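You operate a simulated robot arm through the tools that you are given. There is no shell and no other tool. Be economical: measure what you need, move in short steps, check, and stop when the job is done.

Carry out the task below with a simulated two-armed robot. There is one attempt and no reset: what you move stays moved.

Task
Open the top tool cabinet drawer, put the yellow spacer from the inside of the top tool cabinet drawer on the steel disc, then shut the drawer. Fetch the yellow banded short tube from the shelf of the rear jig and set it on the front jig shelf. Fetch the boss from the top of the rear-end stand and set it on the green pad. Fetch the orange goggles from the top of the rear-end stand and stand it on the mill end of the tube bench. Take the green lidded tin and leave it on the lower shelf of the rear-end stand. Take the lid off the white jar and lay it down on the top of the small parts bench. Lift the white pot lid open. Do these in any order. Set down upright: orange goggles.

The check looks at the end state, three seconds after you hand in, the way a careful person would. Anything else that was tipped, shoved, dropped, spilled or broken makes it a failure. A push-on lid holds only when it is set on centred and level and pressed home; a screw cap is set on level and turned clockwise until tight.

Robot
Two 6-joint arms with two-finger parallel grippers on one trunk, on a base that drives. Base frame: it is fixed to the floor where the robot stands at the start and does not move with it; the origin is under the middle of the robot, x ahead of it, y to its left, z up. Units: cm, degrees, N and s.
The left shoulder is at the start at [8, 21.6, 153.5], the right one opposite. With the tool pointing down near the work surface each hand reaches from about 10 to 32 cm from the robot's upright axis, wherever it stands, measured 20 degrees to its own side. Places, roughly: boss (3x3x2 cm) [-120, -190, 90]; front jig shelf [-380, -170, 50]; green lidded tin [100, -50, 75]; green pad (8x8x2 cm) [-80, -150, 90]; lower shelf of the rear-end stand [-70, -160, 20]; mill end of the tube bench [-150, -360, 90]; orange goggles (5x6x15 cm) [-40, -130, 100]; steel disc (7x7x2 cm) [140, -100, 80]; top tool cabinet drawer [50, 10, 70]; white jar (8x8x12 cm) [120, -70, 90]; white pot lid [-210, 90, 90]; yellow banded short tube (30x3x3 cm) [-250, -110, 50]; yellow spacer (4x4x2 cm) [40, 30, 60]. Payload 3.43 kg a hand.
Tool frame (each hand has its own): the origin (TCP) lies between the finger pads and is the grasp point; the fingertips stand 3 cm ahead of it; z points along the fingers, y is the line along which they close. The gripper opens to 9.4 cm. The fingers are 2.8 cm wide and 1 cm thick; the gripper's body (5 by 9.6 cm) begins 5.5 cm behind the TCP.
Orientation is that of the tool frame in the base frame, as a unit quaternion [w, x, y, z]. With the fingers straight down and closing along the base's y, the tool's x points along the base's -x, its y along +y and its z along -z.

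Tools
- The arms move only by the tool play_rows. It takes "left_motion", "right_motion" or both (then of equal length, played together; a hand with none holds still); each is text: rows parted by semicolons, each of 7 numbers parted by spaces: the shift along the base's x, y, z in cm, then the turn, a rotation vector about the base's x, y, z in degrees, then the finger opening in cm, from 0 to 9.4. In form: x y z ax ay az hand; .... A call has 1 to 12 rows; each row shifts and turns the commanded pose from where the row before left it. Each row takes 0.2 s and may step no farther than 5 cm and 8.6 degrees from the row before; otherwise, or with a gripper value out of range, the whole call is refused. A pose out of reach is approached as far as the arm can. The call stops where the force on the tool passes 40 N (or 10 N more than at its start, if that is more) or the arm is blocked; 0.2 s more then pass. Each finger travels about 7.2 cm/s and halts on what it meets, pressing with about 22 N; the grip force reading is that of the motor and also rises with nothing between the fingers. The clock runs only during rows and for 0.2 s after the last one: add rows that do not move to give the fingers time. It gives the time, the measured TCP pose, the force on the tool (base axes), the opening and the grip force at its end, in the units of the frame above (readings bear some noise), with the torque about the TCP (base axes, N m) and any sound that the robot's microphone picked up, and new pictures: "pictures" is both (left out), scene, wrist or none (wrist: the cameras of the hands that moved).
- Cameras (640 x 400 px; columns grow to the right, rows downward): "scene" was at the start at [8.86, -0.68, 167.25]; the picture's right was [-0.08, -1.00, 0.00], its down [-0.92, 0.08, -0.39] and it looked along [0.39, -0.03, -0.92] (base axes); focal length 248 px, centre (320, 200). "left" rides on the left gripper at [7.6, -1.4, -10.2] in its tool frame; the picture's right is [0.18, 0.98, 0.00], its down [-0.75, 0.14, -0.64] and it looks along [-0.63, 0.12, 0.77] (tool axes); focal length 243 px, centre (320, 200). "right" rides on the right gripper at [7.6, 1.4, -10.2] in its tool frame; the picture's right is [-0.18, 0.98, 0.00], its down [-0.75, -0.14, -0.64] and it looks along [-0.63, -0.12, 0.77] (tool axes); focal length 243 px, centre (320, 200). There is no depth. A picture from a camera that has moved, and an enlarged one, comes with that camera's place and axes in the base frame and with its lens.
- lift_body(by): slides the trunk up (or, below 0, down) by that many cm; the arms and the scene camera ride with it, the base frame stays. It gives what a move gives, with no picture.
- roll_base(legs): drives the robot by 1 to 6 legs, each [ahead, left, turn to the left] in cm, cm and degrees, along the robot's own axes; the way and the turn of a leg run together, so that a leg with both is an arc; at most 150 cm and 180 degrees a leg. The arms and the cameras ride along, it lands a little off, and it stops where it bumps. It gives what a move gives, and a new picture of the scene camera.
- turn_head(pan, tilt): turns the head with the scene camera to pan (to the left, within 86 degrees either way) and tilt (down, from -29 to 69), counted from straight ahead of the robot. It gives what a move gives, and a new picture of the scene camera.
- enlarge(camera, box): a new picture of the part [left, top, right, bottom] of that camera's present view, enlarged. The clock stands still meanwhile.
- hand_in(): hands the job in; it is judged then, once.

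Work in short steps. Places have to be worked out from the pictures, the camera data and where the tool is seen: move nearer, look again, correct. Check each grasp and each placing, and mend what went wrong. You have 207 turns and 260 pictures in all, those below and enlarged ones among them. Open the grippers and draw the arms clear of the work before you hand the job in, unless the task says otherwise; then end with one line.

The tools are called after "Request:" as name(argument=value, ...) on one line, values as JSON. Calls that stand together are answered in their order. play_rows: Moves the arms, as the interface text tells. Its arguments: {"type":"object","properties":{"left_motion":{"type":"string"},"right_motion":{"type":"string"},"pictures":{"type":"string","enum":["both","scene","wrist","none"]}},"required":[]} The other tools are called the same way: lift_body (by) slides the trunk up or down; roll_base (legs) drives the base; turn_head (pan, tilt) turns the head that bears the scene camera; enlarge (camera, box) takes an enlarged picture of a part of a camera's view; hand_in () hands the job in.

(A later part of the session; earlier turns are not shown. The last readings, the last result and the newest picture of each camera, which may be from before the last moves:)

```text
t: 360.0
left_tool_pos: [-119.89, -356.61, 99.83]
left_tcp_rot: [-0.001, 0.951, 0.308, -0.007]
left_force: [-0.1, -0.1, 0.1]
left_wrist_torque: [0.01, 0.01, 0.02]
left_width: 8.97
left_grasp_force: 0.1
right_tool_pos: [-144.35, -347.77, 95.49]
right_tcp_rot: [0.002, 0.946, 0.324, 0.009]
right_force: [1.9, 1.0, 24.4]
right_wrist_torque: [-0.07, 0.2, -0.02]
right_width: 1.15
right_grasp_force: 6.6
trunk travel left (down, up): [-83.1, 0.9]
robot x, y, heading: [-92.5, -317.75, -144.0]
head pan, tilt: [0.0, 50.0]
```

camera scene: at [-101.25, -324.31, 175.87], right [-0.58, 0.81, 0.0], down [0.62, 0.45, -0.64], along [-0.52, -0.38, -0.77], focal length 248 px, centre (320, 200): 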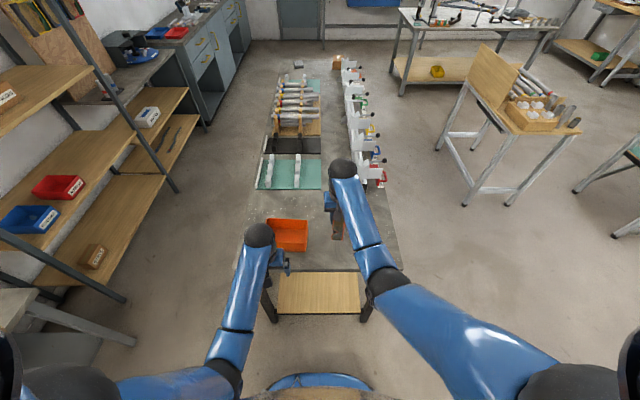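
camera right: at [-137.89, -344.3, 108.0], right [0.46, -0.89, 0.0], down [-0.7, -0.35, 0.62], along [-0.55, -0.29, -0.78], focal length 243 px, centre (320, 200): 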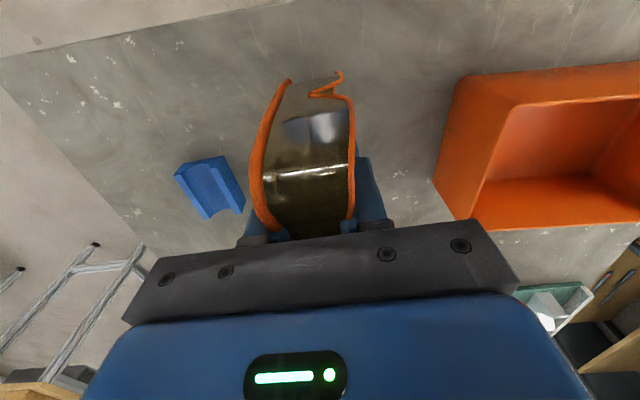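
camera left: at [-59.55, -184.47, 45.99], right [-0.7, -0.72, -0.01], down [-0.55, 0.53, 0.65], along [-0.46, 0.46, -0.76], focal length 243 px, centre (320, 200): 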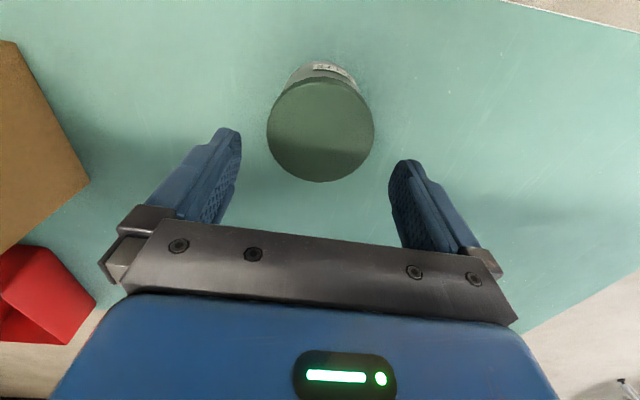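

Contact, though the grip changed; look.

Request:
enlarge(camera="right", box=[0, 0, 640, 400])

Request:
enlarge(camera="scene", box=[280, 140, 420, 280])

```text
1.00 times, centred on (320, 200) of right (not enlarged: the box is as wide or as high as the picture)
camera zoom: at [-137.67, -344.21, 105.82], right [0.46, -0.89, 0.01], down [-0.69, -0.35, 0.63], along [-0.56, -0.29, -0.78], focal length 243 px, centre (320, 200)
```

zoom: 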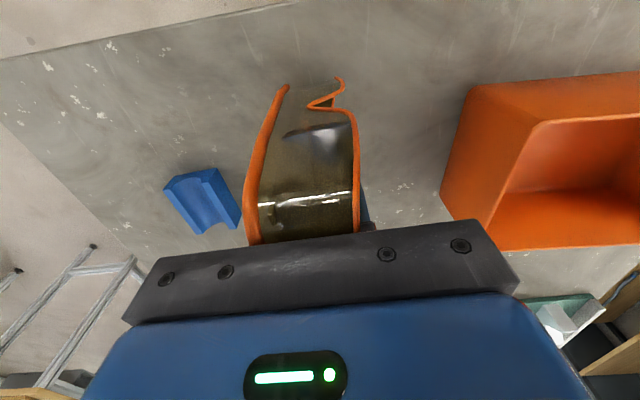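

```text
2.86 times, centred on (350, 210) of scene
camera zoom: at [-100.82, -324.07, 175.91], right [-0.58, 0.81, 0.0], down [0.62, 0.45, -0.64], along [-0.52, -0.38, -0.76], focal length 708 px, centre (234, 171)
```

zoom: 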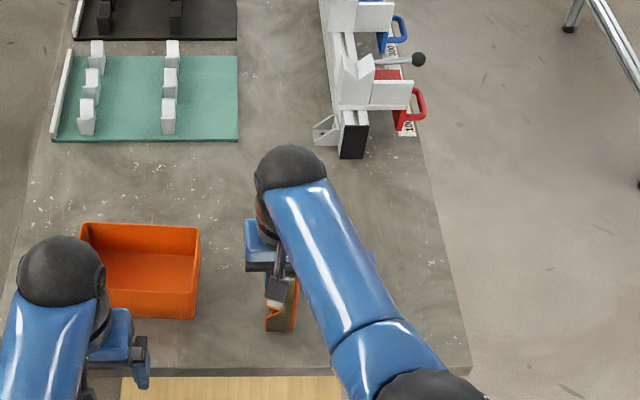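

Standing on the table. Ease, open, and rise straight up.

Request:
play_rows(right_motion="0 0 .5 0 0 0 1.5;0 0 0 0 0 0 3.5;0 0 0 0 0 0 6;0 0 0 0 0 0 7;0 0 0 0 0 0 7;0 0 2 0 0 0 7;0 0 3 0 0 0 7;0 0 3.5 0 0 0 7;0 0 3.5 0 0 0 7;0 0 0 0 0 0 7", pictures="wrist")

```text
t: 362.2
left_tool_pos: [-119.93, -356.71, 99.71]
left_tcp_rot: [-0.002, 0.952, 0.307, -0.005]
left_force: [0.8, -0.2, 0.6]
left_wrist_torque: [0.0, 0.02, 0.0]
left_width: 8.98
left_grasp_force: 0.2
right_tool_pos: [-144.51, -347.85, 107.64]
right_tcp_rot: [0.001, 0.946, 0.323, 0.013]
right_force: [0.0, 1.2, -0.9]
right_wrist_torque: [-0.01, -0.02, -0.01]
right_width: 6.99
right_grasp_force: 0.1
trunk travel left (down, up): [-83.1, 0.9]
robot x, y, heading: [-92.41, -317.89, -144.5]
head pan, tilt: [0.0, 50.0]
camera right: at [-137.89, -344.3, 118.01], right [0.46, -0.89, 0.0], down [-0.7, -0.35, 0.62], along [-0.55, -0.29, -0.78], focal length 243 px, centre (320, 200)
```

right: 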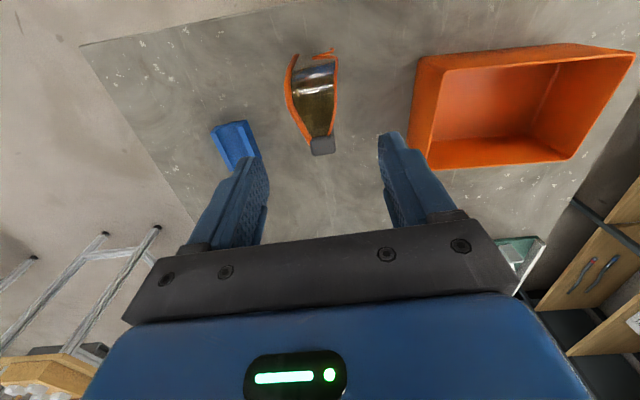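

Goggles stand upright. Next the boss and pad: I back away and drive around the stand's far end to its other long side.

Request:
roll_base(legs=[[-25, 0, 0], [27, -97, 0], [-7, -87, 0], [0, 0, 89.5]])

```text
t: 376.9
left_tool_pos: [-156.53, -192.99, 99.75]
left_tcp_rot: [0.002, 0.463, 0.886, -0.005]
left_force: [0.0, -0.1, -0.5]
left_wrist_torque: [0.03, -0.01, 0.0]
left_width: 9.0
left_grasp_force: 0.1
right_tool_pos: [-165.99, -217.19, 107.57]
right_tcp_rot: [-0.008, 0.449, 0.893, 0.009]
right_force: [-1.1, 0.2, -0.6]
right_wrist_torque: [0.0, 0.0, 0.01]
right_width: 6.99
right_grasp_force: 0.0
trunk travel left (down, up): [-83.1, 0.9]
robot x, y, heading: [-194.95, -165.08, -55.3]
head pan, tilt: [0.0, 50.0]
camera scene: at [-188.86, -173.78, 175.87], right [-0.82, -0.57, 0.0], down [-0.44, 0.63, -0.64], along [0.37, -0.53, -0.77], focal length 248 px, centre (320, 200)
```

scene: 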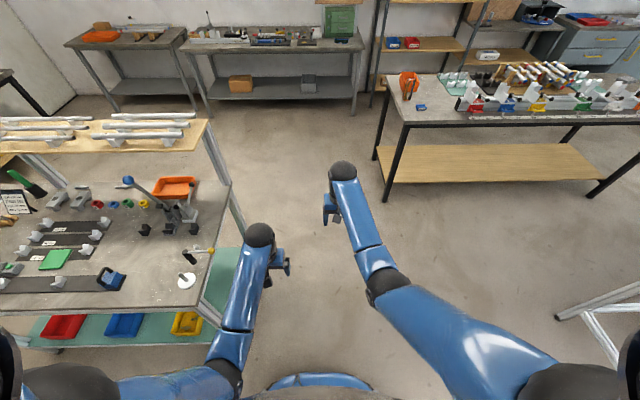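

Request:
enlarge(camera="scene", box=[110, 190, 250, 310])

```text
3.33 times, centred on (180, 250) of scene
camera zoom: at [-188.86, -173.78, 175.87], right [-0.82, -0.57, 0.0], down [-0.44, 0.63, -0.64], along [0.37, -0.53, -0.77], focal length 826 px, centre (787, 33)
```

zoom: 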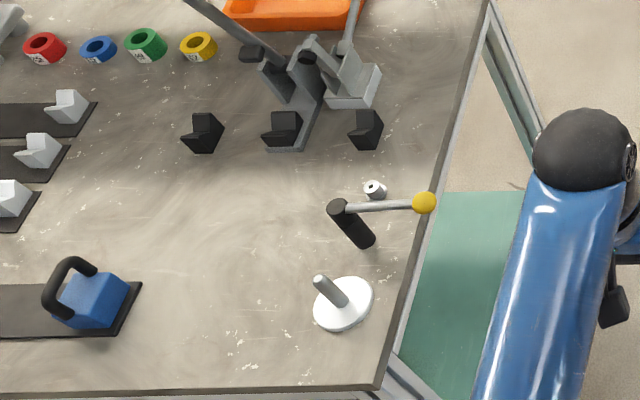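

Boss found at ≈(-120.5,-186.3), a pin with a side arm (z≈97) stands 8 cm nearer me. I raise/extend the left hand and yaw it 90° so its camera keeps clear, then drive in.

Request:
play_rows(left_motion="1.9 -2.7 3 0 0 8.2 6;1.9 -2.7 3 0 0 8.2 6;1.9 -2.7 3 0 0 8.2 6;0 0 0 0 0 8.2 6;0 0 0 0 0 8.2 6;0 0 0 0 0 8.2 6;0 0 0 0 0 8.2 6;0 0 0 0 0 8.2 6;0 0 0 0 0 8.2 6;0 0 0 0 0 8.2 6;0 0 0 0 0 8.2 6;0 0 0 0 0 0 6", pictures="none")

Request:
roll_base(legs=[[0, 34, 0], [5, 0, 0]])

Request:
enlarge(camera="left", box=[0, 0, 640, 400])

```text
t: 379.5
left_tool_pos: [-150.74, -201.46, 107.76]
left_tcp_rot: [0.005, -0.301, 0.954, -0.003]
left_force: [0.2, 0.0, -0.2]
left_wrist_torque: [0.01, 0.01, -0.05]
left_width: 5.99
left_grasp_force: 0.1
left hand out of reach, approached as far as the arm can: row 3
right_tool_pos: [-165.91, -217.32, 107.51]
right_tcp_rot: [-0.008, 0.448, 0.894, 0.009]
right_force: [0.6, 1.0, -0.5]
right_wrist_torque: [-0.02, 0.0, 0.02]
right_width: 7.01
right_grasp_force: 0.1
trunk travel left (down, up): [-83.1, 0.9]
robot x, y, heading: [-194.88, -164.89, -55.2]
head pan, tilt: [0.0, 50.0]
```

```text
t: 382.2
left_tool_pos: [-120.51, -185.58, 108.42]
left_tcp_rot: [0.008, -0.299, 0.954, -0.008]
left_force: [-0.7, 0.9, 0.6]
left_wrist_torque: [-0.07, -0.06, 0.0]
left_width: 6.0
left_grasp_force: 0.0
right_tool_pos: [-136.01, -201.29, 108.14]
right_tcp_rot: [-0.004, 0.45, 0.893, 0.008]
right_force: [-0.5, 0.1, 1.0]
right_wrist_torque: [-0.07, -0.05, 0.0]
right_width: 7.01
right_grasp_force: 0.0
trunk travel left (down, up): [-83.1, 0.9]
robot x, y, heading: [-164.25, -149.5, -55.4]
head pan, tilt: [0.0, 50.0]
camera scene: at [-159.13, -157.32, 175.99], right [-0.82, -0.57, 0.0], down [-0.43, 0.63, -0.65], along [0.37, -0.54, -0.76], focal length 248 px, centre (320, 200)
```

scene: 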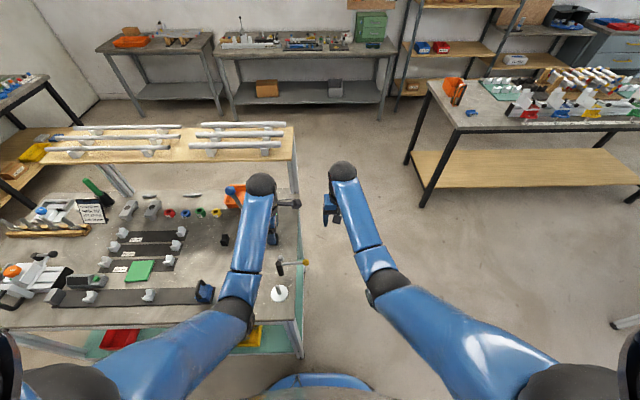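

```text
1.00 times, centred on (320, 200) of left (not enlarged: the box is as wide or as high as the picture)
camera zoom: at [-126.15, -191.06, 118.52], right [-0.71, 0.7, -0.02], down [0.53, 0.55, 0.65], along [0.46, 0.45, -0.76], focal length 243 px, centre (320, 200)
```

zoom: 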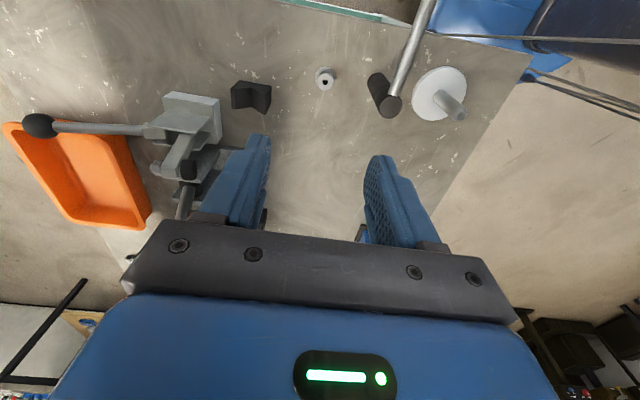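

Boss directly beneath the hand. Lower the trunk 10, then the arm.

Request:
lift_body(by=-10)

Request:
play_rows(left_motion="-.4 0 -2 0 0 0 6;0 0 -2 0 0 0 6;0 0 0 0 0 0 6", pictures="wrist")

```text
t: 383.6
left_tool_pos: [-120.22, -186.37, 97.83]
left_tcp_rot: [0.006, -0.299, 0.954, -0.004]
left_force: [0.4, 0.9, -0.1]
left_wrist_torque: [-0.01, 0.0, -0.04]
left_width: 6.0
left_grasp_force: 0.0
right_tool_pos: [-135.5, -201.94, 97.6]
right_tcp_rot: [-0.007, 0.449, 0.893, 0.009]
right_force: [-0.9, -0.3, 0.7]
right_wrist_torque: [-0.03, -0.07, -0.02]
right_width: 7.01
right_grasp_force: 0.0
trunk travel left (down, up): [-73.1, 10.9]
robot x, y, heading: [-164.61, -149.6, -55.4]
head pan, tilt: [0.0, 50.0]
```

```text
t: 384.4
left_tool_pos: [-120.52, -186.2, 93.72]
left_tcp_rot: [0.005, -0.299, 0.954, -0.003]
left_force: [0.8, 0.4, -0.3]
left_wrist_torque: [-0.02, 0.03, -0.01]
left_width: 5.98
left_grasp_force: 0.1
right_tool_pos: [-135.43, -202.03, 97.6]
right_tcp_rot: [-0.008, 0.449, 0.894, 0.009]
right_force: [-0.3, -0.1, 0.8]
right_wrist_torque: [0.0, 0.01, 0.01]
right_width: 7.01
right_grasp_force: 0.1
trunk travel left (down, up): [-73.1, 10.9]
robot x, y, heading: [-164.28, -149.77, -55.2]
head pan, tilt: [0.0, 50.0]
camera left: at [-125.96, -191.83, 103.91], right [-0.71, 0.7, -0.01], down [0.53, 0.55, 0.65], along [0.46, 0.46, -0.76], focal length 243 px, centre (320, 200)
```

left: 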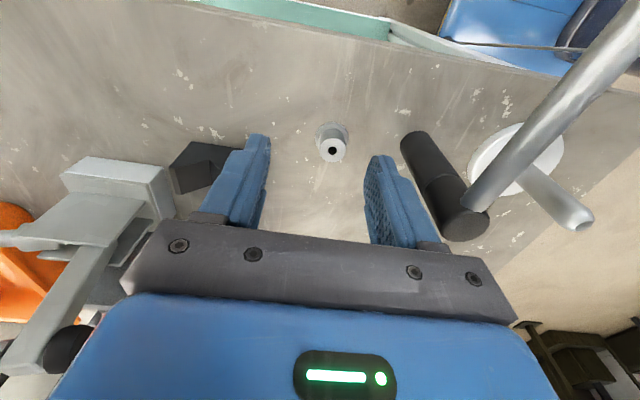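

Small shift, keep off the post, and descend.

Request:
play_rows(left_motion="-.3 .4 -1 0 0 0 5.2;0 0 -1 0 0 0 5.2;0 0 -.7 0 0 0 5.2;0 0 -.5 0 0 0 5.2;0 0 0 0 0 0 5.2", pictures="wrist")

```text
t: 385.6
left_tool_pos: [-120.79, -185.93, 91.11]
left_tcp_rot: [0.007, -0.3, 0.954, -0.007]
left_force: [3.7, 3.7, 37.8]
left_wrist_torque: [0.77, 1.0, -0.22]
left_width: 5.21
left_grasp_force: 0.1
right_tool_pos: [-135.58, -201.78, 97.76]
right_tcp_rot: [-0.006, 0.449, 0.894, 0.007]
right_force: [0.1, 0.4, 0.5]
right_wrist_torque: [0.02, 0.02, -0.01]
right_width: 7.0
right_grasp_force: 0.1
trunk travel left (down, up): [-73.1, 10.9]
robot x, y, heading: [-164.3, -149.88, -55.5]
head pan, tilt: [0.0, 50.0]
camera left: at [-126.3, -191.39, 101.23], right [-0.71, 0.7, -0.02], down [0.53, 0.55, 0.65], along [0.46, 0.45, -0.76], focal length 243 px, centre (320, 200)
```

left: 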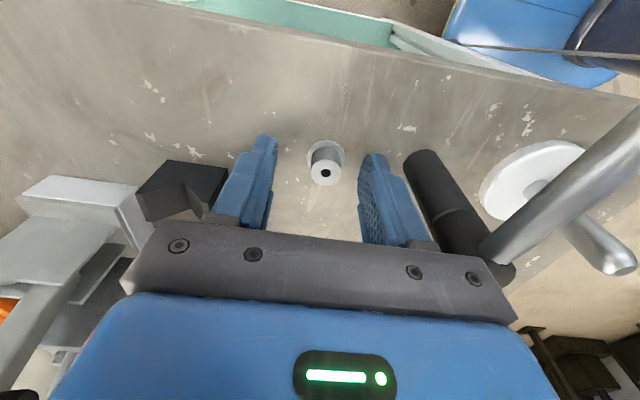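

Fingertips on the table; raise 0.4 and close on the boss.

Request:
play_rows(left_motion="0 0 .5 0 0 0 5;0 0 0 0 0 0 3.5;0 0 0 0 0 0 2;0 0 0 0 0 0 .8;0 0 0 0 0 0 .8;0 0 0 0 0 0 .8", pictures="wrist")

```text
t: 387.0
left_tool_pos: [-120.83, -185.86, 91.13]
left_tcp_rot: [0.006, -0.299, 0.954, -0.003]
left_force: [0.3, 0.5, 0.4]
left_wrist_torque: [0.01, 0.01, -0.03]
left_width: 2.28
left_grasp_force: 21.5
right_tool_pos: [-135.33, -202.09, 97.65]
right_tcp_rot: [-0.009, 0.449, 0.893, 0.009]
right_force: [-0.2, 1.0, 0.3]
right_wrist_torque: [0.01, 0.0, 0.01]
right_width: 7.02
right_grasp_force: 0.1
trunk travel left (down, up): [-73.1, 10.9]
robot x, y, heading: [-164.08, -149.3, -55.5]
head pan, tilt: [0.0, 50.0]
camera left: at [-126.22, -191.5, 101.26], right [-0.71, 0.7, -0.01], down [0.53, 0.55, 0.65], along [0.46, 0.46, -0.76], focal length 243 px, centre (320, 200)
```

left: 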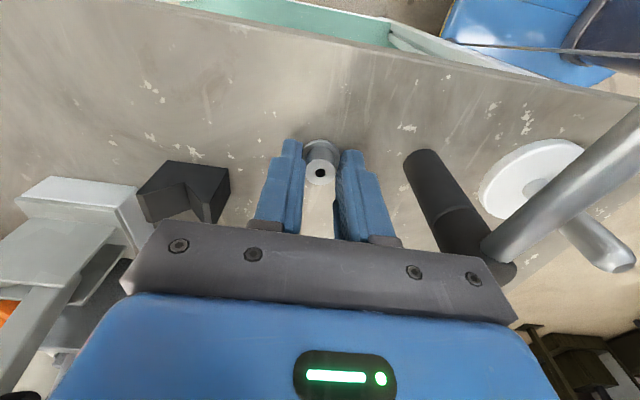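

Boss gripped (2.3). Lift high, then drive left along the stand to the pad.

Request:
play_rows(left_motion="0 0 1 0 0 0 .8;0 0 3 0 0 0 .8;0 0 4 0 0 0 .8;0 0 0 0 0 0 .8", pictures="wrist")

Request:
lift_body(by=10)

Request:
roll_base(legs=[[-6, 0, 0], [0, 49.5, 0]])

Request:
enlarge(camera="left", box=[0, 0, 640, 400])

```text
t: 388.0
left_tool_pos: [-120.41, -186.61, 97.9]
left_tcp_rot: [0.006, -0.299, 0.954, -0.003]
left_force: [-1.1, -0.1, 0.6]
left_wrist_torque: [0.01, 0.01, -0.01]
left_width: 2.28
left_grasp_force: 22.0
left hand out of reach, approached as far as the arm can: row 3
right_tool_pos: [-135.29, -202.1, 97.62]
right_tcp_rot: [-0.008, 0.45, 0.893, 0.009]
right_force: [-0.8, -0.4, -0.7]
right_wrist_torque: [0.0, 0.0, -0.03]
right_width: 6.99
right_grasp_force: 0.1
trunk travel left (down, up): [-73.1, 10.9]
robot x, y, heading: [-164.3, -149.55, -55.3]
head pan, tilt: [0.0, 50.0]
camera left: at [-125.87, -192.13, 108.06], right [-0.71, 0.7, -0.01], down [0.53, 0.55, 0.65], along [0.46, 0.45, -0.76], focal length 243 px, centre (320, 200)
```

left: 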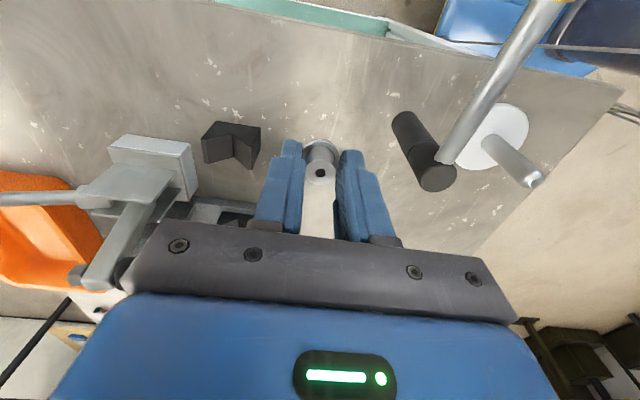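

```text
t: 389.3
left_tool_pos: [-120.37, -186.73, 107.79]
left_tcp_rot: [0.006, -0.299, 0.954, -0.005]
left_force: [0.5, 0.3, -0.9]
left_wrist_torque: [-0.02, -0.02, -0.01]
left_width: 2.29
left_grasp_force: 21.5
right_tool_pos: [-135.39, -202.03, 107.6]
right_tcp_rot: [-0.008, 0.45, 0.893, 0.008]
right_force: [0.1, -0.1, 0.0]
right_wrist_torque: [0.0, 0.0, 0.01]
right_width: 7.01
right_grasp_force: 0.1
trunk travel left (down, up): [-83.1, 0.9]
robot x, y, heading: [-164.05, -149.58, -55.6]
head pan, tilt: [0.0, 50.0]
```

```text
t: 392.8
left_tool_pos: [-82.7, -153.14, 107.95]
left_tcp_rot: [0.006, -0.301, 0.954, -0.004]
left_force: [-0.2, 0.3, 0.1]
left_wrist_torque: [0.0, -0.04, -0.02]
left_width: 2.3
left_grasp_force: 22.2
right_tool_pos: [-97.56, -168.52, 107.52]
right_tcp_rot: [-0.009, 0.447, 0.894, 0.01]
right_force: [0.5, -0.1, -0.1]
right_wrist_torque: [0.03, -0.05, -0.01]
right_width: 7.02
right_grasp_force: 0.1
trunk travel left (down, up): [-83.1, 0.9]
robot x, y, heading: [-126.84, -116.05, -55.0]
head pan, tilt: [0.0, 50.0]
camera scene: at [-120.68, -125.23, 175.87], right [-0.82, -0.57, 0.0], down [-0.44, 0.63, -0.64], along [0.37, -0.53, -0.77], focal length 248 px, centre (320, 200)
```

scene: 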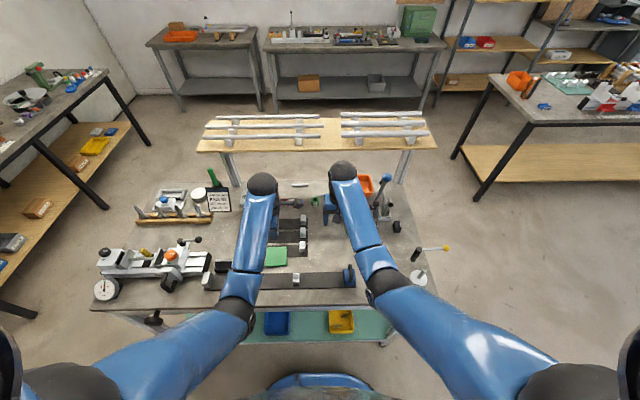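

```text
1.00 times, centred on (320, 200) of left (not enlarged: the box is as wide or as high as the picture)
camera zoom: at [-88.16, -158.59, 118.09], right [-0.72, 0.7, -0.01], down [0.53, 0.55, 0.65], along [0.46, 0.46, -0.76], focal length 243 px, centre (320, 200)
```

zoom: 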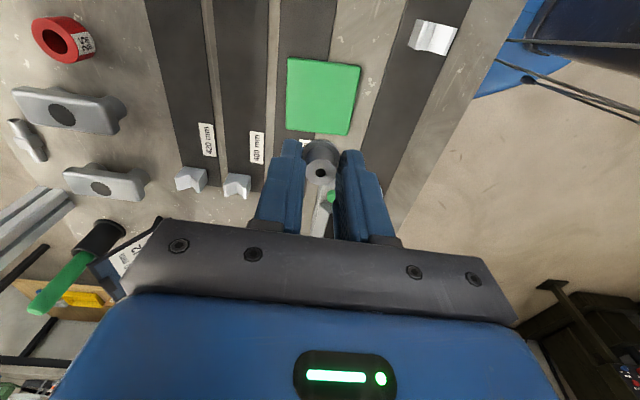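

Pad centre ≈(-82,-152). Nudge and lower with the arm.

Request:
play_rows(left_motion=".8 1 -3 0 0 0 .8;0 0 -4 0 0 0 .8;0 0 -4 0 0 0 .8;0 0 -1.5 0 0 0 .8;0 0 0 0 0 0 .8", pictures="wrist")

```text
t: 394.0
left_tool_pos: [-81.84, -151.8, 95.23]
left_tcp_rot: [0.005, -0.301, 0.953, -0.005]
left_force: [-1.7, 0.0, -0.1]
left_wrist_torque: [0.0, 0.02, 0.0]
left_width: 2.27
left_grasp_force: 22.1
right_tool_pos: [-97.39, -168.48, 107.69]
right_tcp_rot: [-0.008, 0.447, 0.894, 0.009]
right_force: [-0.4, 0.4, 0.0]
right_wrist_torque: [-0.03, 0.03, 0.0]
right_width: 6.99
right_grasp_force: 0.1
trunk travel left (down, up): [-83.1, 0.9]
robot x, y, heading: [-126.58, -116.2, -55.2]
head pan, tilt: [0.0, 50.0]
camera left: at [-87.19, -157.45, 105.5], right [-0.72, 0.7, -0.01], down [0.53, 0.55, 0.65], along [0.46, 0.46, -0.76], focal length 243 px, centre (320, 200)
```

left: 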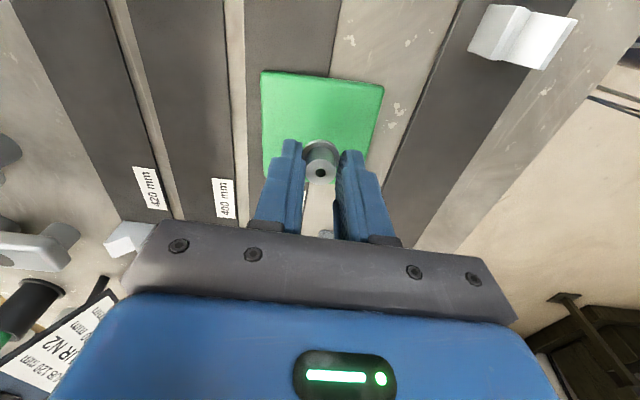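

Request:
play_rows(left_motion="-.4 -.5 -.8 0 0 0 .8;0 0 -.6 0 0 0 .8;0 0 -.4 0 0 0 .8;0 0 -.3 0 0 0 .8;0 0 -.3 0 0 0 .8;0 0 0 0 0 0 .8", pictures="none")

```text
t: 395.4
left_tool_pos: [-82.16, -152.42, 92.96]
left_tcp_rot: [0.006, -0.301, 0.954, -0.004]
left_force: [-0.1, 0.8, -1.3]
left_wrist_torque: [-0.02, -0.04, 0.02]
left_width: 2.29
left_grasp_force: 22.3
right_tool_pos: [-97.46, -168.48, 107.63]
right_tcp_rot: [-0.008, 0.447, 0.894, 0.009]
right_force: [0.8, -0.4, 0.3]
right_wrist_torque: [-0.01, 0.01, 0.03]
right_width: 7.02
right_grasp_force: 0.1
trunk travel left (down, up): [-83.1, 0.9]
robot x, y, heading: [-126.59, -115.68, -55.3]
head pan, tilt: [0.0, 50.0]
```

Request:
play_rows(left_motion="0 0 -.3 0 0 0 .8;0 0 -.3 0 0 0 .8;0 0 -.3 0 0 0 .8;0 0 -.3 0 0 0 .8;0 0 -.3 0 0 0 .8;0 0 0 0 0 0 .8", pictures="none")

```text
t: 396.6
left_tool_pos: [-81.99, -152.64, 92.32]
left_tcp_rot: [0.009, -0.302, 0.953, -0.011]
left_force: [-5.2, 7.2, 26.7]
left_wrist_torque: [0.45, 0.46, -0.05]
left_width: 2.28
left_grasp_force: 22.0
right_tool_pos: [-97.6, -168.08, 107.77]
right_tcp_rot: [-0.006, 0.447, 0.894, 0.008]
right_force: [0.0, 0.1, -0.2]
right_wrist_torque: [-0.01, -0.01, 0.03]
right_width: 7.01
right_grasp_force: 0.0
trunk travel left (down, up): [-83.1, 0.9]
robot x, y, heading: [-126.31, -116.23, -55.4]
head pan, tilt: [0.0, 50.0]
stopped in row 5 (left hand): the force on the tool passed its limit at 44 N (the readings are from after the stop); the commanded pose is now the measured one
```

On the pad. Ease, release and rise.

Request:
play_rows(left_motion="0 0 .4 0 0 0 1;0 0 0 0 0 0 3;0 0 0 0 0 0 5;0 0 0 0 0 0 5;0 0 1 0 0 0 5;0 0 3 0 0 0 5;0 0 4 0 0 0 5;0 0 4 0 0 0 5;0 0 3 0 0 0 5;0 0 0 0 0 0 5", pictures="wrist")

```text
t: 398.8
left_tool_pos: [-82.1, -152.65, 107.55]
left_tcp_rot: [0.007, -0.301, 0.953, -0.009]
left_force: [0.5, 0.2, -0.1]
left_wrist_torque: [-0.01, 0.04, -0.04]
left_width: 5.0
left_grasp_force: 0.1
right_tool_pos: [-97.53, -168.45, 107.54]
right_tcp_rot: [-0.008, 0.447, 0.894, 0.01]
right_force: [1.2, 1.1, 1.2]
right_wrist_torque: [0.02, 0.0, -0.03]
right_width: 7.0
right_grasp_force: 0.1
trunk travel left (down, up): [-83.1, 0.9]
robot x, y, heading: [-126.66, -116.05, -55.5]
head pan, tilt: [0.0, 50.0]
camera left: at [-87.51, -158.16, 117.66], right [-0.72, 0.7, -0.02], down [0.52, 0.56, 0.65], along [0.46, 0.45, -0.76], focal length 243 px, centre (320, 200)
```

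left: 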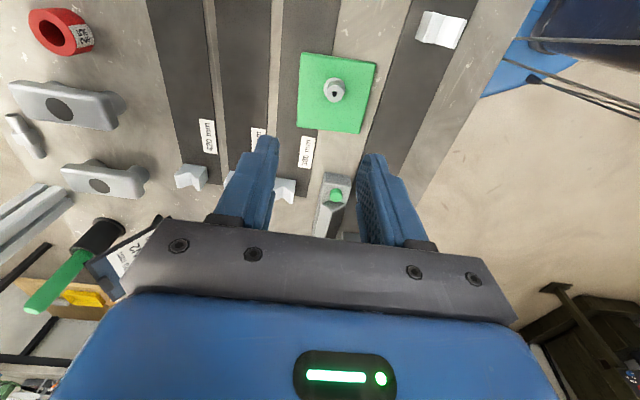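

The boss sits on the pad. Now I back away, turn left around to face the rear jig, unwinding the left hand.

Request:
roll_base(legs=[[-28, 0, 0], [0, 0, 120], [0, 0, 105]])

Request:
play_rows(left_motion="0 0 0 0 0 -8.2 9;0 0 0 0 0 -8.2 9;0 0 0 0 0 -8.2 9;0 0 0 0 0 -8.2 9;0 0 0 0 0 -8.2 9;0 0 0 0 0 -8.2 9;0 0 0 0 0 -8.2 9;0 0 0 0 0 -8.2 9;0 0 0 0 0 -8.2 9;0 0 0 0 0 -8.2 9;0 0 0 0 0 -8.2 9", pictures="none")

Request:
turn_head(pan=0, tilt=35)

```text
t: 410.2
left_tool_pos: [-200.07, -97.97, 107.43]
left_tcp_rot: [-0.006, 0.768, 0.641, -0.01]
left_force: [0.5, 0.0, 0.3]
left_wrist_torque: [-0.01, 0.01, 0.03]
left_width: 4.98
left_grasp_force: 0.0
right_tool_pos: [-200.19, -76.16, 107.64]
right_tcp_rot: [0.005, 0.997, -0.074, 0.011]
right_force: [0.4, 0.1, -0.2]
right_wrist_torque: [0.02, 0.02, 0.01]
right_width: 7.0
right_grasp_force: 0.1
trunk travel left (down, up): [-83.1, 0.9]
robot x, y, heading: [-142.64, -92.82, 169.3]
head pan, tilt: [0.0, 50.0]
camera scene: at [-153.22, -91.02, 175.87], right [0.18, 0.98, 0.0], down [0.75, -0.14, -0.64], along [-0.63, 0.12, -0.77], focal length 248 px, centre (320, 200)
```

scene: 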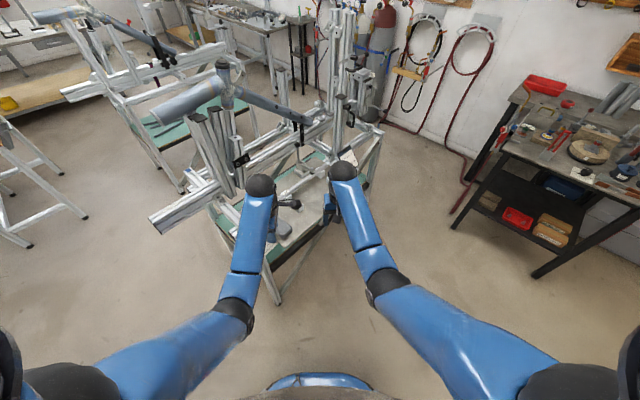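

```text
t: 412.6
left_tool_pos: [-200.16, -98.05, 107.38]
left_tcp_rot: [-0.012, 0.996, -0.093, -0.003]
left_force: [0.6, -0.5, -0.1]
left_wrist_torque: [0.0, 0.03, -0.02]
left_width: 9.0
left_grasp_force: 0.1
right_tool_pos: [-200.25, -76.14, 107.49]
right_tcp_rot: [0.004, 0.997, -0.074, 0.011]
right_force: [0.8, -0.3, -0.6]
right_wrist_torque: [-0.04, 0.0, -0.02]
right_width: 6.99
right_grasp_force: 0.0
trunk travel left (down, up): [-83.1, 0.9]
robot x, y, heading: [-142.72, -92.63, 169.5]
head pan, tilt: [0.0, 50.0]
```

```text
t: 413.4
left_tool_pos: [-200.16, -98.06, 107.45]
left_tcp_rot: [-0.012, 0.996, -0.091, -0.004]
left_force: [-0.3, -0.8, 0.3]
left_wrist_torque: [0.01, -0.01, 0.02]
left_width: 9.01
left_grasp_force: 0.1
right_tool_pos: [-200.3, -76.04, 107.56]
right_tcp_rot: [0.005, 0.997, -0.073, 0.01]
right_force: [0.5, 0.8, -0.2]
right_wrist_torque: [-0.01, 0.01, 0.03]
right_width: 6.99
right_grasp_force: 0.1
trunk travel left (down, up): [-83.1, 0.9]
robot x, y, heading: [-142.75, -92.49, 169.4]
head pan, tilt: [0.0, 35.0]
camera scene: at [-154.3, -90.86, 178.03], right [0.18, 0.98, 0.0], down [0.56, -0.1, -0.82], along [-0.81, 0.15, -0.57], focal length 248 px, centre (320, 200)
```

scene: 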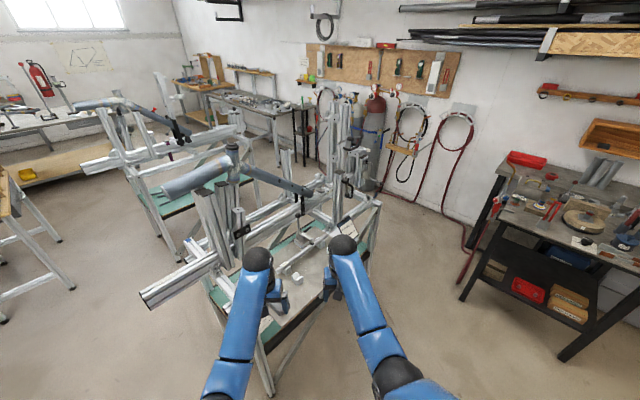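

I back up a bit and lower the trunk for a view of the rear jig's shelf.

Request:
roll_base(legs=[[-30, 0, 0]])

Request:
lift_body(by=-36)

Request:
turn_head(pan=4, tilt=38)

```text
t: 415.4
left_tool_pos: [-171.0, -103.44, 107.35]
left_tcp_rot: [-0.011, 0.996, -0.091, -0.001]
left_force: [0.2, -0.7, 0.4]
left_wrist_torque: [0.01, -0.04, -0.01]
left_width: 8.99
left_grasp_force: 0.1
right_tool_pos: [-171.11, -81.38, 107.37]
right_tcp_rot: [0.005, 0.997, -0.074, 0.012]
right_force: [-0.8, -0.2, 0.5]
right_wrist_torque: [-0.02, -0.02, 0.02]
right_width: 6.99
right_grasp_force: 0.0
trunk travel left (down, up): [-83.1, 0.9]
robot x, y, heading: [-113.32, -98.54, 169.6]
head pan, tilt: [0.0, 35.0]
camera scene: at [-125.42, -96.21, 178.0], right [0.18, 0.98, 0.0], down [0.57, -0.11, -0.82], along [-0.8, 0.15, -0.58], focal length 248 px, centre (320, 200)
```

scene: 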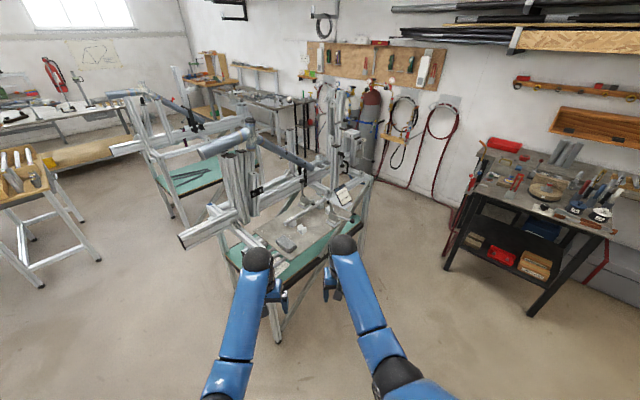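

```text
t: 418.9
left_tool_pos: [-170.81, -103.44, 71.5]
left_tcp_rot: [-0.012, 0.996, -0.091, -0.003]
left_force: [-0.8, -0.7, -0.6]
left_wrist_torque: [-0.01, 0.0, -0.02]
left_width: 9.01
left_grasp_force: 0.1
right_tool_pos: [-170.9, -81.42, 71.61]
right_tcp_rot: [0.005, 0.997, -0.075, 0.011]
right_force: [-0.5, -0.4, -0.9]
right_wrist_torque: [0.01, 0.01, -0.02]
right_width: 6.99
right_grasp_force: 0.1
trunk travel left (down, up): [-47.1, 36.9]
robot x, y, heading: [-113.37, -98.52, 169.7]
head pan, tilt: [0.0, 35.0]
```

```text
t: 419.5
left_tool_pos: [-170.79, -103.54, 71.52]
left_tcp_rot: [-0.012, 0.996, -0.091, -0.002]
left_force: [0.6, 0.3, 0.3]
left_wrist_torque: [0.0, 0.0, 0.03]
left_width: 9.0
left_grasp_force: 0.0
right_tool_pos: [-170.88, -81.53, 71.62]
right_tcp_rot: [0.005, 0.997, -0.074, 0.011]
right_force: [-0.1, 0.3, -0.2]
right_wrist_torque: [0.02, 0.01, -0.03]
right_width: 7.0
right_grasp_force: 0.0
trunk travel left (down, up): [-47.1, 36.9]
robot x, y, heading: [-113.37, -97.99, 169.7]
head pan, tilt: [4.0, 38.0]
camera scene: at [-124.88, -96.92, 141.59], right [0.11, 0.99, 0.0], down [0.61, -0.07, -0.79], along [-0.78, 0.09, -0.62], focal length 248 px, centre (320, 200)
```

scene: 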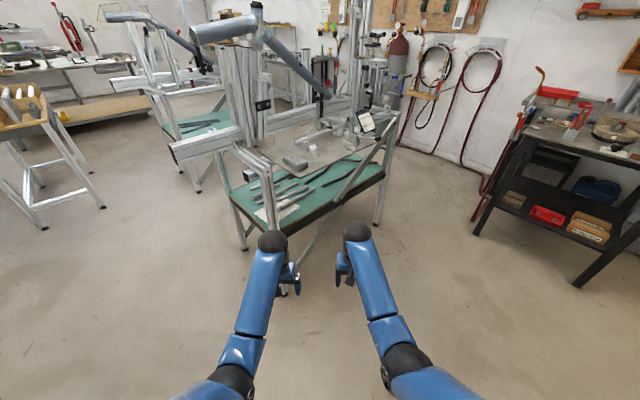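

Request:
enlarge(camera="scene", box=[210, 130, 410, 270])

```text
2.86 times, centred on (310, 200) of scene
camera zoom: at [-124.88, -96.92, 141.59], right [0.11, 0.99, 0.0], down [0.61, -0.07, -0.79], along [-0.78, 0.09, -0.62], focal length 708 px, centre (349, 200)
```

zoom: 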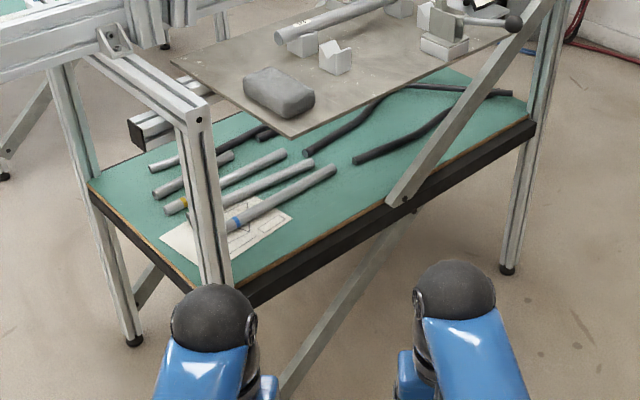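

Request:
enlarge(camera="scene", box=[250, 165, 340, 225])

```text
6.67 times, centred on (295, 195) of scene
camera zoom: at [-124.88, -96.92, 141.59], right [0.11, 0.99, 0.0], down [0.61, -0.07, -0.79], along [-0.78, 0.09, -0.62], focal length 1652 px, centre (487, 233)
```

zoom: 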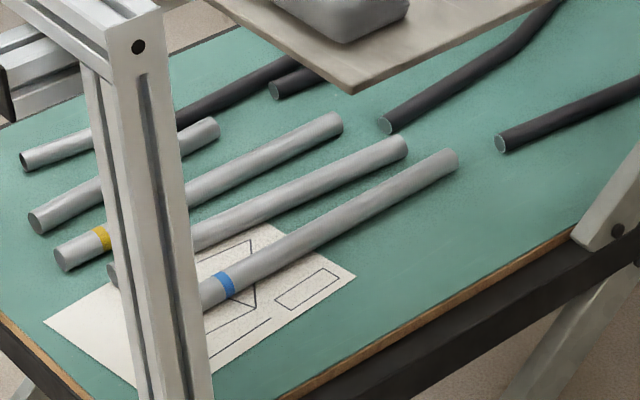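

The yellow-banded tube is the third from the front: centre ≈(-248,-108,51), lying along 126°. A plate covers its far half, so I'll approach along its axis from the jig's left end. Drive round there.

Request:
roll_base(legs=[[0, 0, 46.3], [110, 0, 0], [0, 39, 0], [0, 0, -90]])

Request:
turn_head(pan=0, tilt=40)

```text
t: 433.1
left_tool_pos: [-223.43, -159.19, 71.39]
left_tcp_rot: [-0.012, 0.895, -0.446, 0.001]
left_force: [0.7, -0.2, -0.7]
left_wrist_torque: [0.0, 0.0, 0.0]
left_width: 8.99
left_grasp_force: 0.0
right_tool_pos: [-208.68, -142.92, 71.63]
right_tcp_rot: [0.009, 0.902, -0.431, 0.008]
right_force: [0.5, 0.1, -0.3]
right_wrist_torque: [0.02, 0.01, 0.01]
right_width: 6.98
right_grasp_force: 0.0
trunk travel left (down, up): [-47.1, 36.9]
robot x, y, heading: [-177.72, -194.04, 126.7]
head pan, tilt: [4.0, 38.0]
camera scene: at [-185.07, -185.45, 141.58], right [0.76, 0.65, 0.0], down [0.4, -0.47, -0.79], along [-0.52, 0.6, -0.62], focal length 248 px, centre (320, 200)
```

scene: 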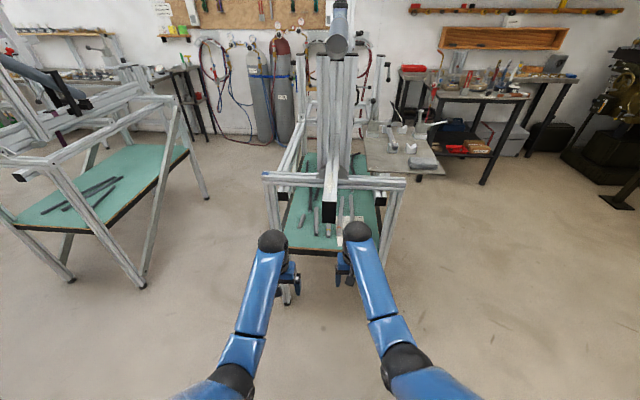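

```text
t: 433.8
left_tool_pos: [-223.53, -159.2, 71.42]
left_tcp_rot: [-0.012, 0.895, -0.446, 0.001]
left_force: [-0.3, 0.6, 0.1]
left_wrist_torque: [-0.05, 0.02, 0.04]
left_width: 8.99
left_grasp_force: 0.1
right_tool_pos: [-208.71, -142.92, 71.49]
right_tcp_rot: [0.008, 0.903, -0.43, 0.007]
right_force: [-0.1, -0.2, -0.2]
right_wrist_torque: [0.04, 0.01, 0.01]
right_width: 6.99
right_grasp_force: 0.0
trunk travel left (down, up): [-47.1, 36.9]
robot x, y, heading: [-177.97, -194.21, 126.8]
head pan, tilt: [0.0, 40.0]
camera scene: at [-184.53, -185.17, 141.28], right [0.8, 0.6, 0.0], down [0.39, -0.51, -0.77], along [-0.46, 0.61, -0.64], focal length 248 px, centre (320, 200)
```

scene: 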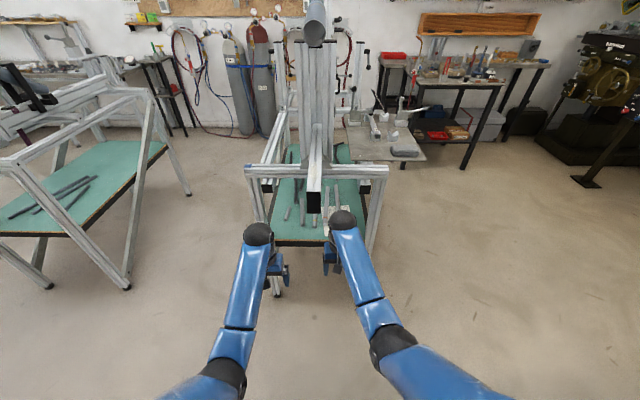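

Request:
enlarge(camera="scene", box=[220, 110, 420, 270])

```text
2.50 times, centred on (320, 190) of scene
camera zoom: at [-184.53, -185.17, 141.28], right [0.8, 0.6, 0.0], down [0.39, -0.51, -0.77], along [-0.46, 0.61, -0.64], focal length 620 px, centre (320, 225)
```

zoom: 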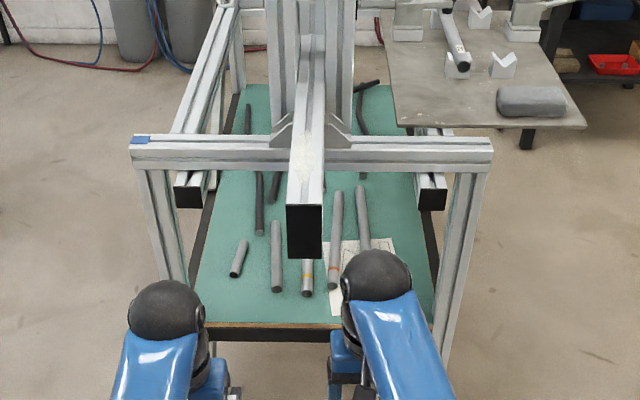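

A rail (bottom ≈z 67) runs over the tube, ending right above its near end, so I will pinch the near end with the hand pitched forward, drag the tube out, then regrip at its middle. I pitch the left hand and retract the right.

Request:
play_rows(left_motion="0 0 0 6.4 4.8 0 7;0 0 0 6.4 4.8 0 7;0 0 0 6.4 4.8 0 7;0 0 0 6.4 4.8 0 7;0 0 0 6.4 4.8 0 6;0 0 0 0 0 0 6", right_motion="2.7 -3.6 -1.5 0 0 0 7;2.7 -3.6 -1.5 0 0 0 7;2.7 -3.6 -1.5 0 0 0 7;2.7 -3.6 -1.5 0 0 0 7;2.7 -3.6 -1.5 0 0 0 7;2.7 -3.6 -1.5 0 0 0 7", pictures="none")

Request:
roll_base(legs=[[0, -9, 0], [28, 0, 0]])

Request:
enlarge(camera="left", box=[0, 0, 640, 400])

```text
t: 435.2
left_tool_pos: [-223.51, -159.25, 71.43]
left_tcp_rot: [-0.164, 0.837, -0.422, -0.306]
left_force: [0.5, 0.8, -0.1]
left_wrist_torque: [-0.01, 0.0, -0.01]
left_width: 6.05
left_grasp_force: 0.1
right_tool_pos: [-192.46, -164.58, 62.56]
right_tcp_rot: [0.01, 0.903, -0.43, 0.007]
right_force: [0.4, 0.5, 0.0]
right_wrist_torque: [0.0, 0.0, -0.04]
right_width: 7.01
right_grasp_force: 0.0
trunk travel left (down, up): [-47.1, 36.9]
robot x, y, heading: [-177.66, -194.11, 126.7]
head pan, tilt: [0.0, 40.0]
```

```text
t: 437.8
left_tool_pos: [-233.01, -131.62, 71.46]
left_tcp_rot: [-0.164, 0.838, -0.422, -0.305]
left_force: [1.0, -1.0, -0.3]
left_wrist_torque: [0.02, 0.03, 0.03]
left_width: 6.01
left_grasp_force: 0.1
right_tool_pos: [-201.92, -136.9, 62.59]
right_tcp_rot: [0.009, 0.903, -0.43, 0.009]
right_force: [0.5, 0.0, -1.0]
right_wrist_torque: [-0.01, 0.0, -0.06]
right_width: 7.02
right_grasp_force: 0.1
trunk travel left (down, up): [-47.1, 36.9]
robot x, y, heading: [-187.42, -166.35, 127.0]
head pan, tilt: [0.0, 40.0]
camera scene: at [-194.0, -157.58, 141.29], right [0.8, 0.6, 0.0], down [0.39, -0.51, -0.77], along [-0.46, 0.61, -0.64], focal length 248 px, centre (320, 200)
```

scene: 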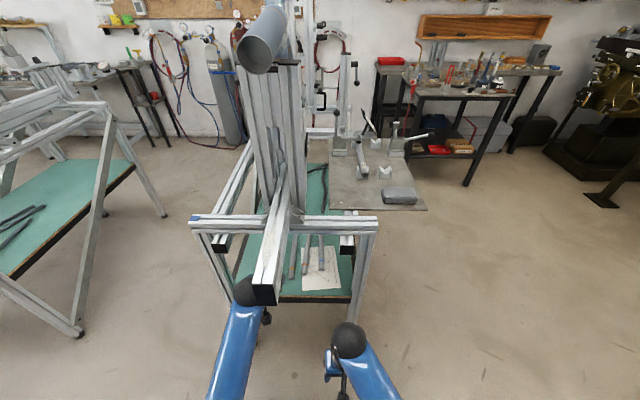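

```text
1.00 times, centred on (320, 200) of left (not enlarged: the box is as wide or as high as the picture)
camera zoom: at [-224.4, -140.91, 74.32], right [-0.71, -0.69, -0.14], down [-0.22, 0.03, 0.97], along [-0.67, 0.72, -0.18], focal length 243 px, centre (320, 200)
```

zoom: 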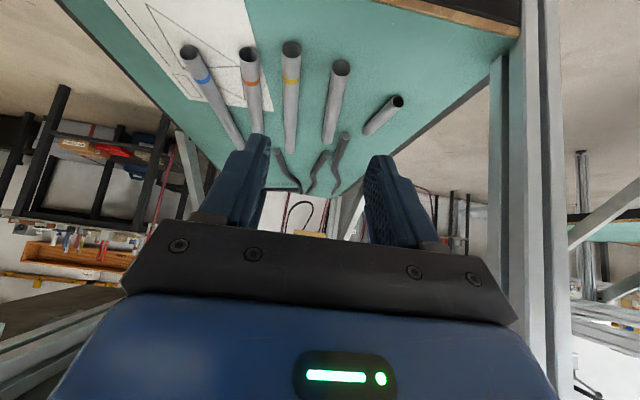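

Yellow tube's near end is at ≈(-238,-117.5). Lower the trunk 17, then advance.

Request:
lift_body(by=-17)

Request:
play_rows(left_motion="-1.2 3.3 0 0 0 0 6;-1.2 3.3 0 0 0 0 6;-1.2 3.3 0 0 0 0 6;0 0 0 0 0 0 6", pictures="wrist")

```text
t: 439.7
left_tool_pos: [-232.95, -131.61, 54.54]
left_tcp_rot: [-0.164, 0.838, -0.423, -0.305]
left_force: [0.1, -0.2, -0.5]
left_wrist_torque: [0.01, -0.02, 0.02]
left_width: 6.0
left_grasp_force: 0.1
right_tool_pos: [-201.93, -136.99, 45.53]
right_tcp_rot: [0.01, 0.903, -0.43, 0.009]
right_force: [0.2, -0.1, -0.2]
right_wrist_torque: [0.04, 0.01, -0.01]
right_width: 7.01
right_grasp_force: 0.1
trunk travel left (down, up): [-30.1, 53.9]
robot x, y, heading: [-187.12, -166.7, 126.9]
head pan, tilt: [0.0, 40.0]
```

```text
t: 440.2
left_tool_pos: [-233.71, -129.54, 54.44]
left_tcp_rot: [-0.158, 0.841, -0.422, -0.299]
left_force: [18.9, -21.5, 16.4]
left_wrist_torque: [-0.43, 0.64, 0.55]
left_width: 5.88
left_grasp_force: 0.0
right_tool_pos: [-201.98, -136.94, 45.61]
right_tcp_rot: [0.009, 0.903, -0.429, 0.009]
right_force: [-0.5, -0.4, -0.3]
right_wrist_torque: [-0.03, -0.02, -0.01]
right_width: 7.01
right_grasp_force: 0.0
trunk travel left (down, up): [-30.1, 53.9]
robot x, y, heading: [-187.14, -166.59, 127.2]
head pan, tilt: [0.0, 40.0]
stopped in row 2 (left hand): the force on the tool passed its limit at 122 N (the readings are from after the stop); the commanded pose is now the measured one
camera left: at [-225.08, -138.7, 57.54], right [-0.7, -0.7, -0.13], down [-0.23, 0.05, 0.97], along [-0.67, 0.71, -0.19], focal length 243 px, centre (320, 200)
```

left: 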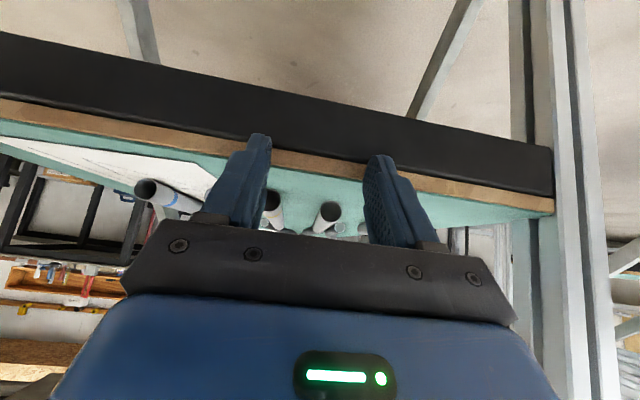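

The shelf top is ≈53.6, higher than I took it; tube centre z≈55, end ≈(-236.3,-120.6). I back off, rise, shift right, and go in again.

Request:
play_rows(left_motion=".9 -1.2 1.5 0 0 0 6;0 0 1.4 0 0 0 5.5;1.3 1 0 0 0 0 5.5;1.3 1 0 0 0 0 5.5;-1.5 2 0 0 0 0 5.5;-1.5 2 0 0 0 0 5.5;0 0 0 0 0 0 5.5", pictures="wrist")

```text
t: 441.8
left_tool_pos: [-233.22, -124.37, 57.42]
left_tcp_rot: [-0.159, 0.841, -0.421, -0.301]
left_force: [0.8, 0.8, 0.3]
left_wrist_torque: [-0.01, 0.0, -0.01]
left_width: 5.49
left_grasp_force: 0.1
right_tool_pos: [-202.01, -136.92, 45.46]
right_tcp_rot: [0.009, 0.903, -0.43, 0.009]
right_force: [0.3, -0.1, 0.7]
right_wrist_torque: [0.02, 0.01, 0.0]
right_width: 7.0
right_grasp_force: 0.1
trunk travel left (down, up): [-30.1, 53.9]
robot x, y, heading: [-187.17, -167.13, 127.0]
head pan, tilt: [0.0, 40.0]
camera left: at [-224.69, -133.66, 60.39], right [-0.7, -0.7, -0.13], down [-0.23, 0.04, 0.97], along [-0.67, 0.72, -0.19], focal length 243 px, centre (320, 200)
```

left: 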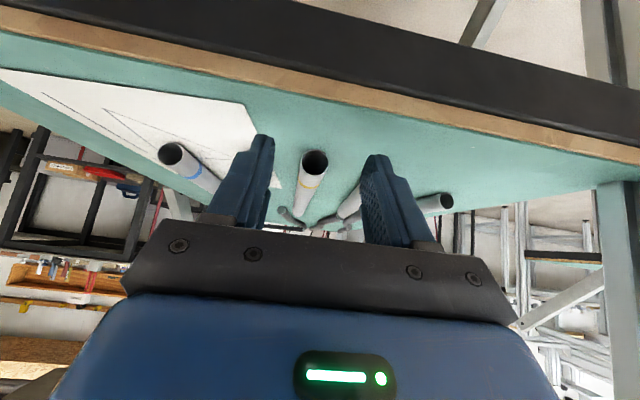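

The yellow-banded tube lies right between the fingers. Advance 4.2 cm and close.

Request:
play_rows(left_motion="0 0 0 0 0 0 4.6;-1.3 1.7 0 0 0 0 4.6;-1.2 1.6 0 0 0 0 4.6;0 0 0 0 0 0 3;0 0 0 0 0 0 1.5;0 0 0 0 0 0 1;0 0 0 0 0 0 1", pictures="wrist")

```text
t: 443.4
left_tool_pos: [-235.76, -121.22, 57.31]
left_tcp_rot: [-0.159, 0.841, -0.422, -0.3]
left_force: [0.0, -0.1, 0.4]
left_wrist_torque: [-0.05, -0.01, 0.0]
left_width: 1.01
left_grasp_force: 0.2
right_tool_pos: [-202.04, -137.02, 45.61]
right_tcp_rot: [0.009, 0.903, -0.43, 0.008]
right_force: [-0.3, 0.3, 0.0]
right_wrist_torque: [-0.02, 0.0, 0.02]
right_width: 6.98
right_grasp_force: 0.1
trunk travel left (down, up): [-30.1, 53.9]
robot x, y, heading: [-187.05, -166.78, 127.0]
head pan, tilt: [0.0, 40.0]
camera left: at [-227.12, -130.42, 60.3], right [-0.7, -0.7, -0.13], down [-0.23, 0.04, 0.97], along [-0.67, 0.72, -0.19], focal length 243 px, centre (320, 200)
```

left: 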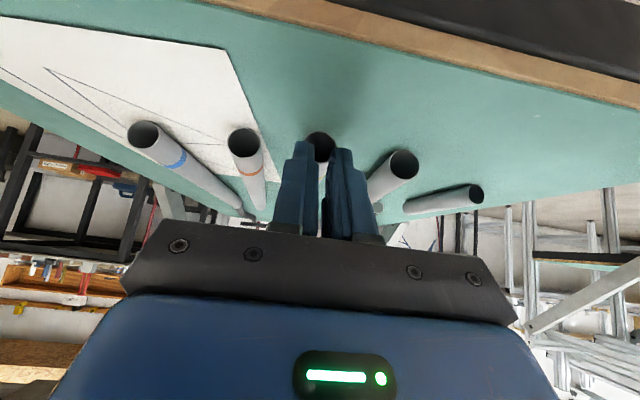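

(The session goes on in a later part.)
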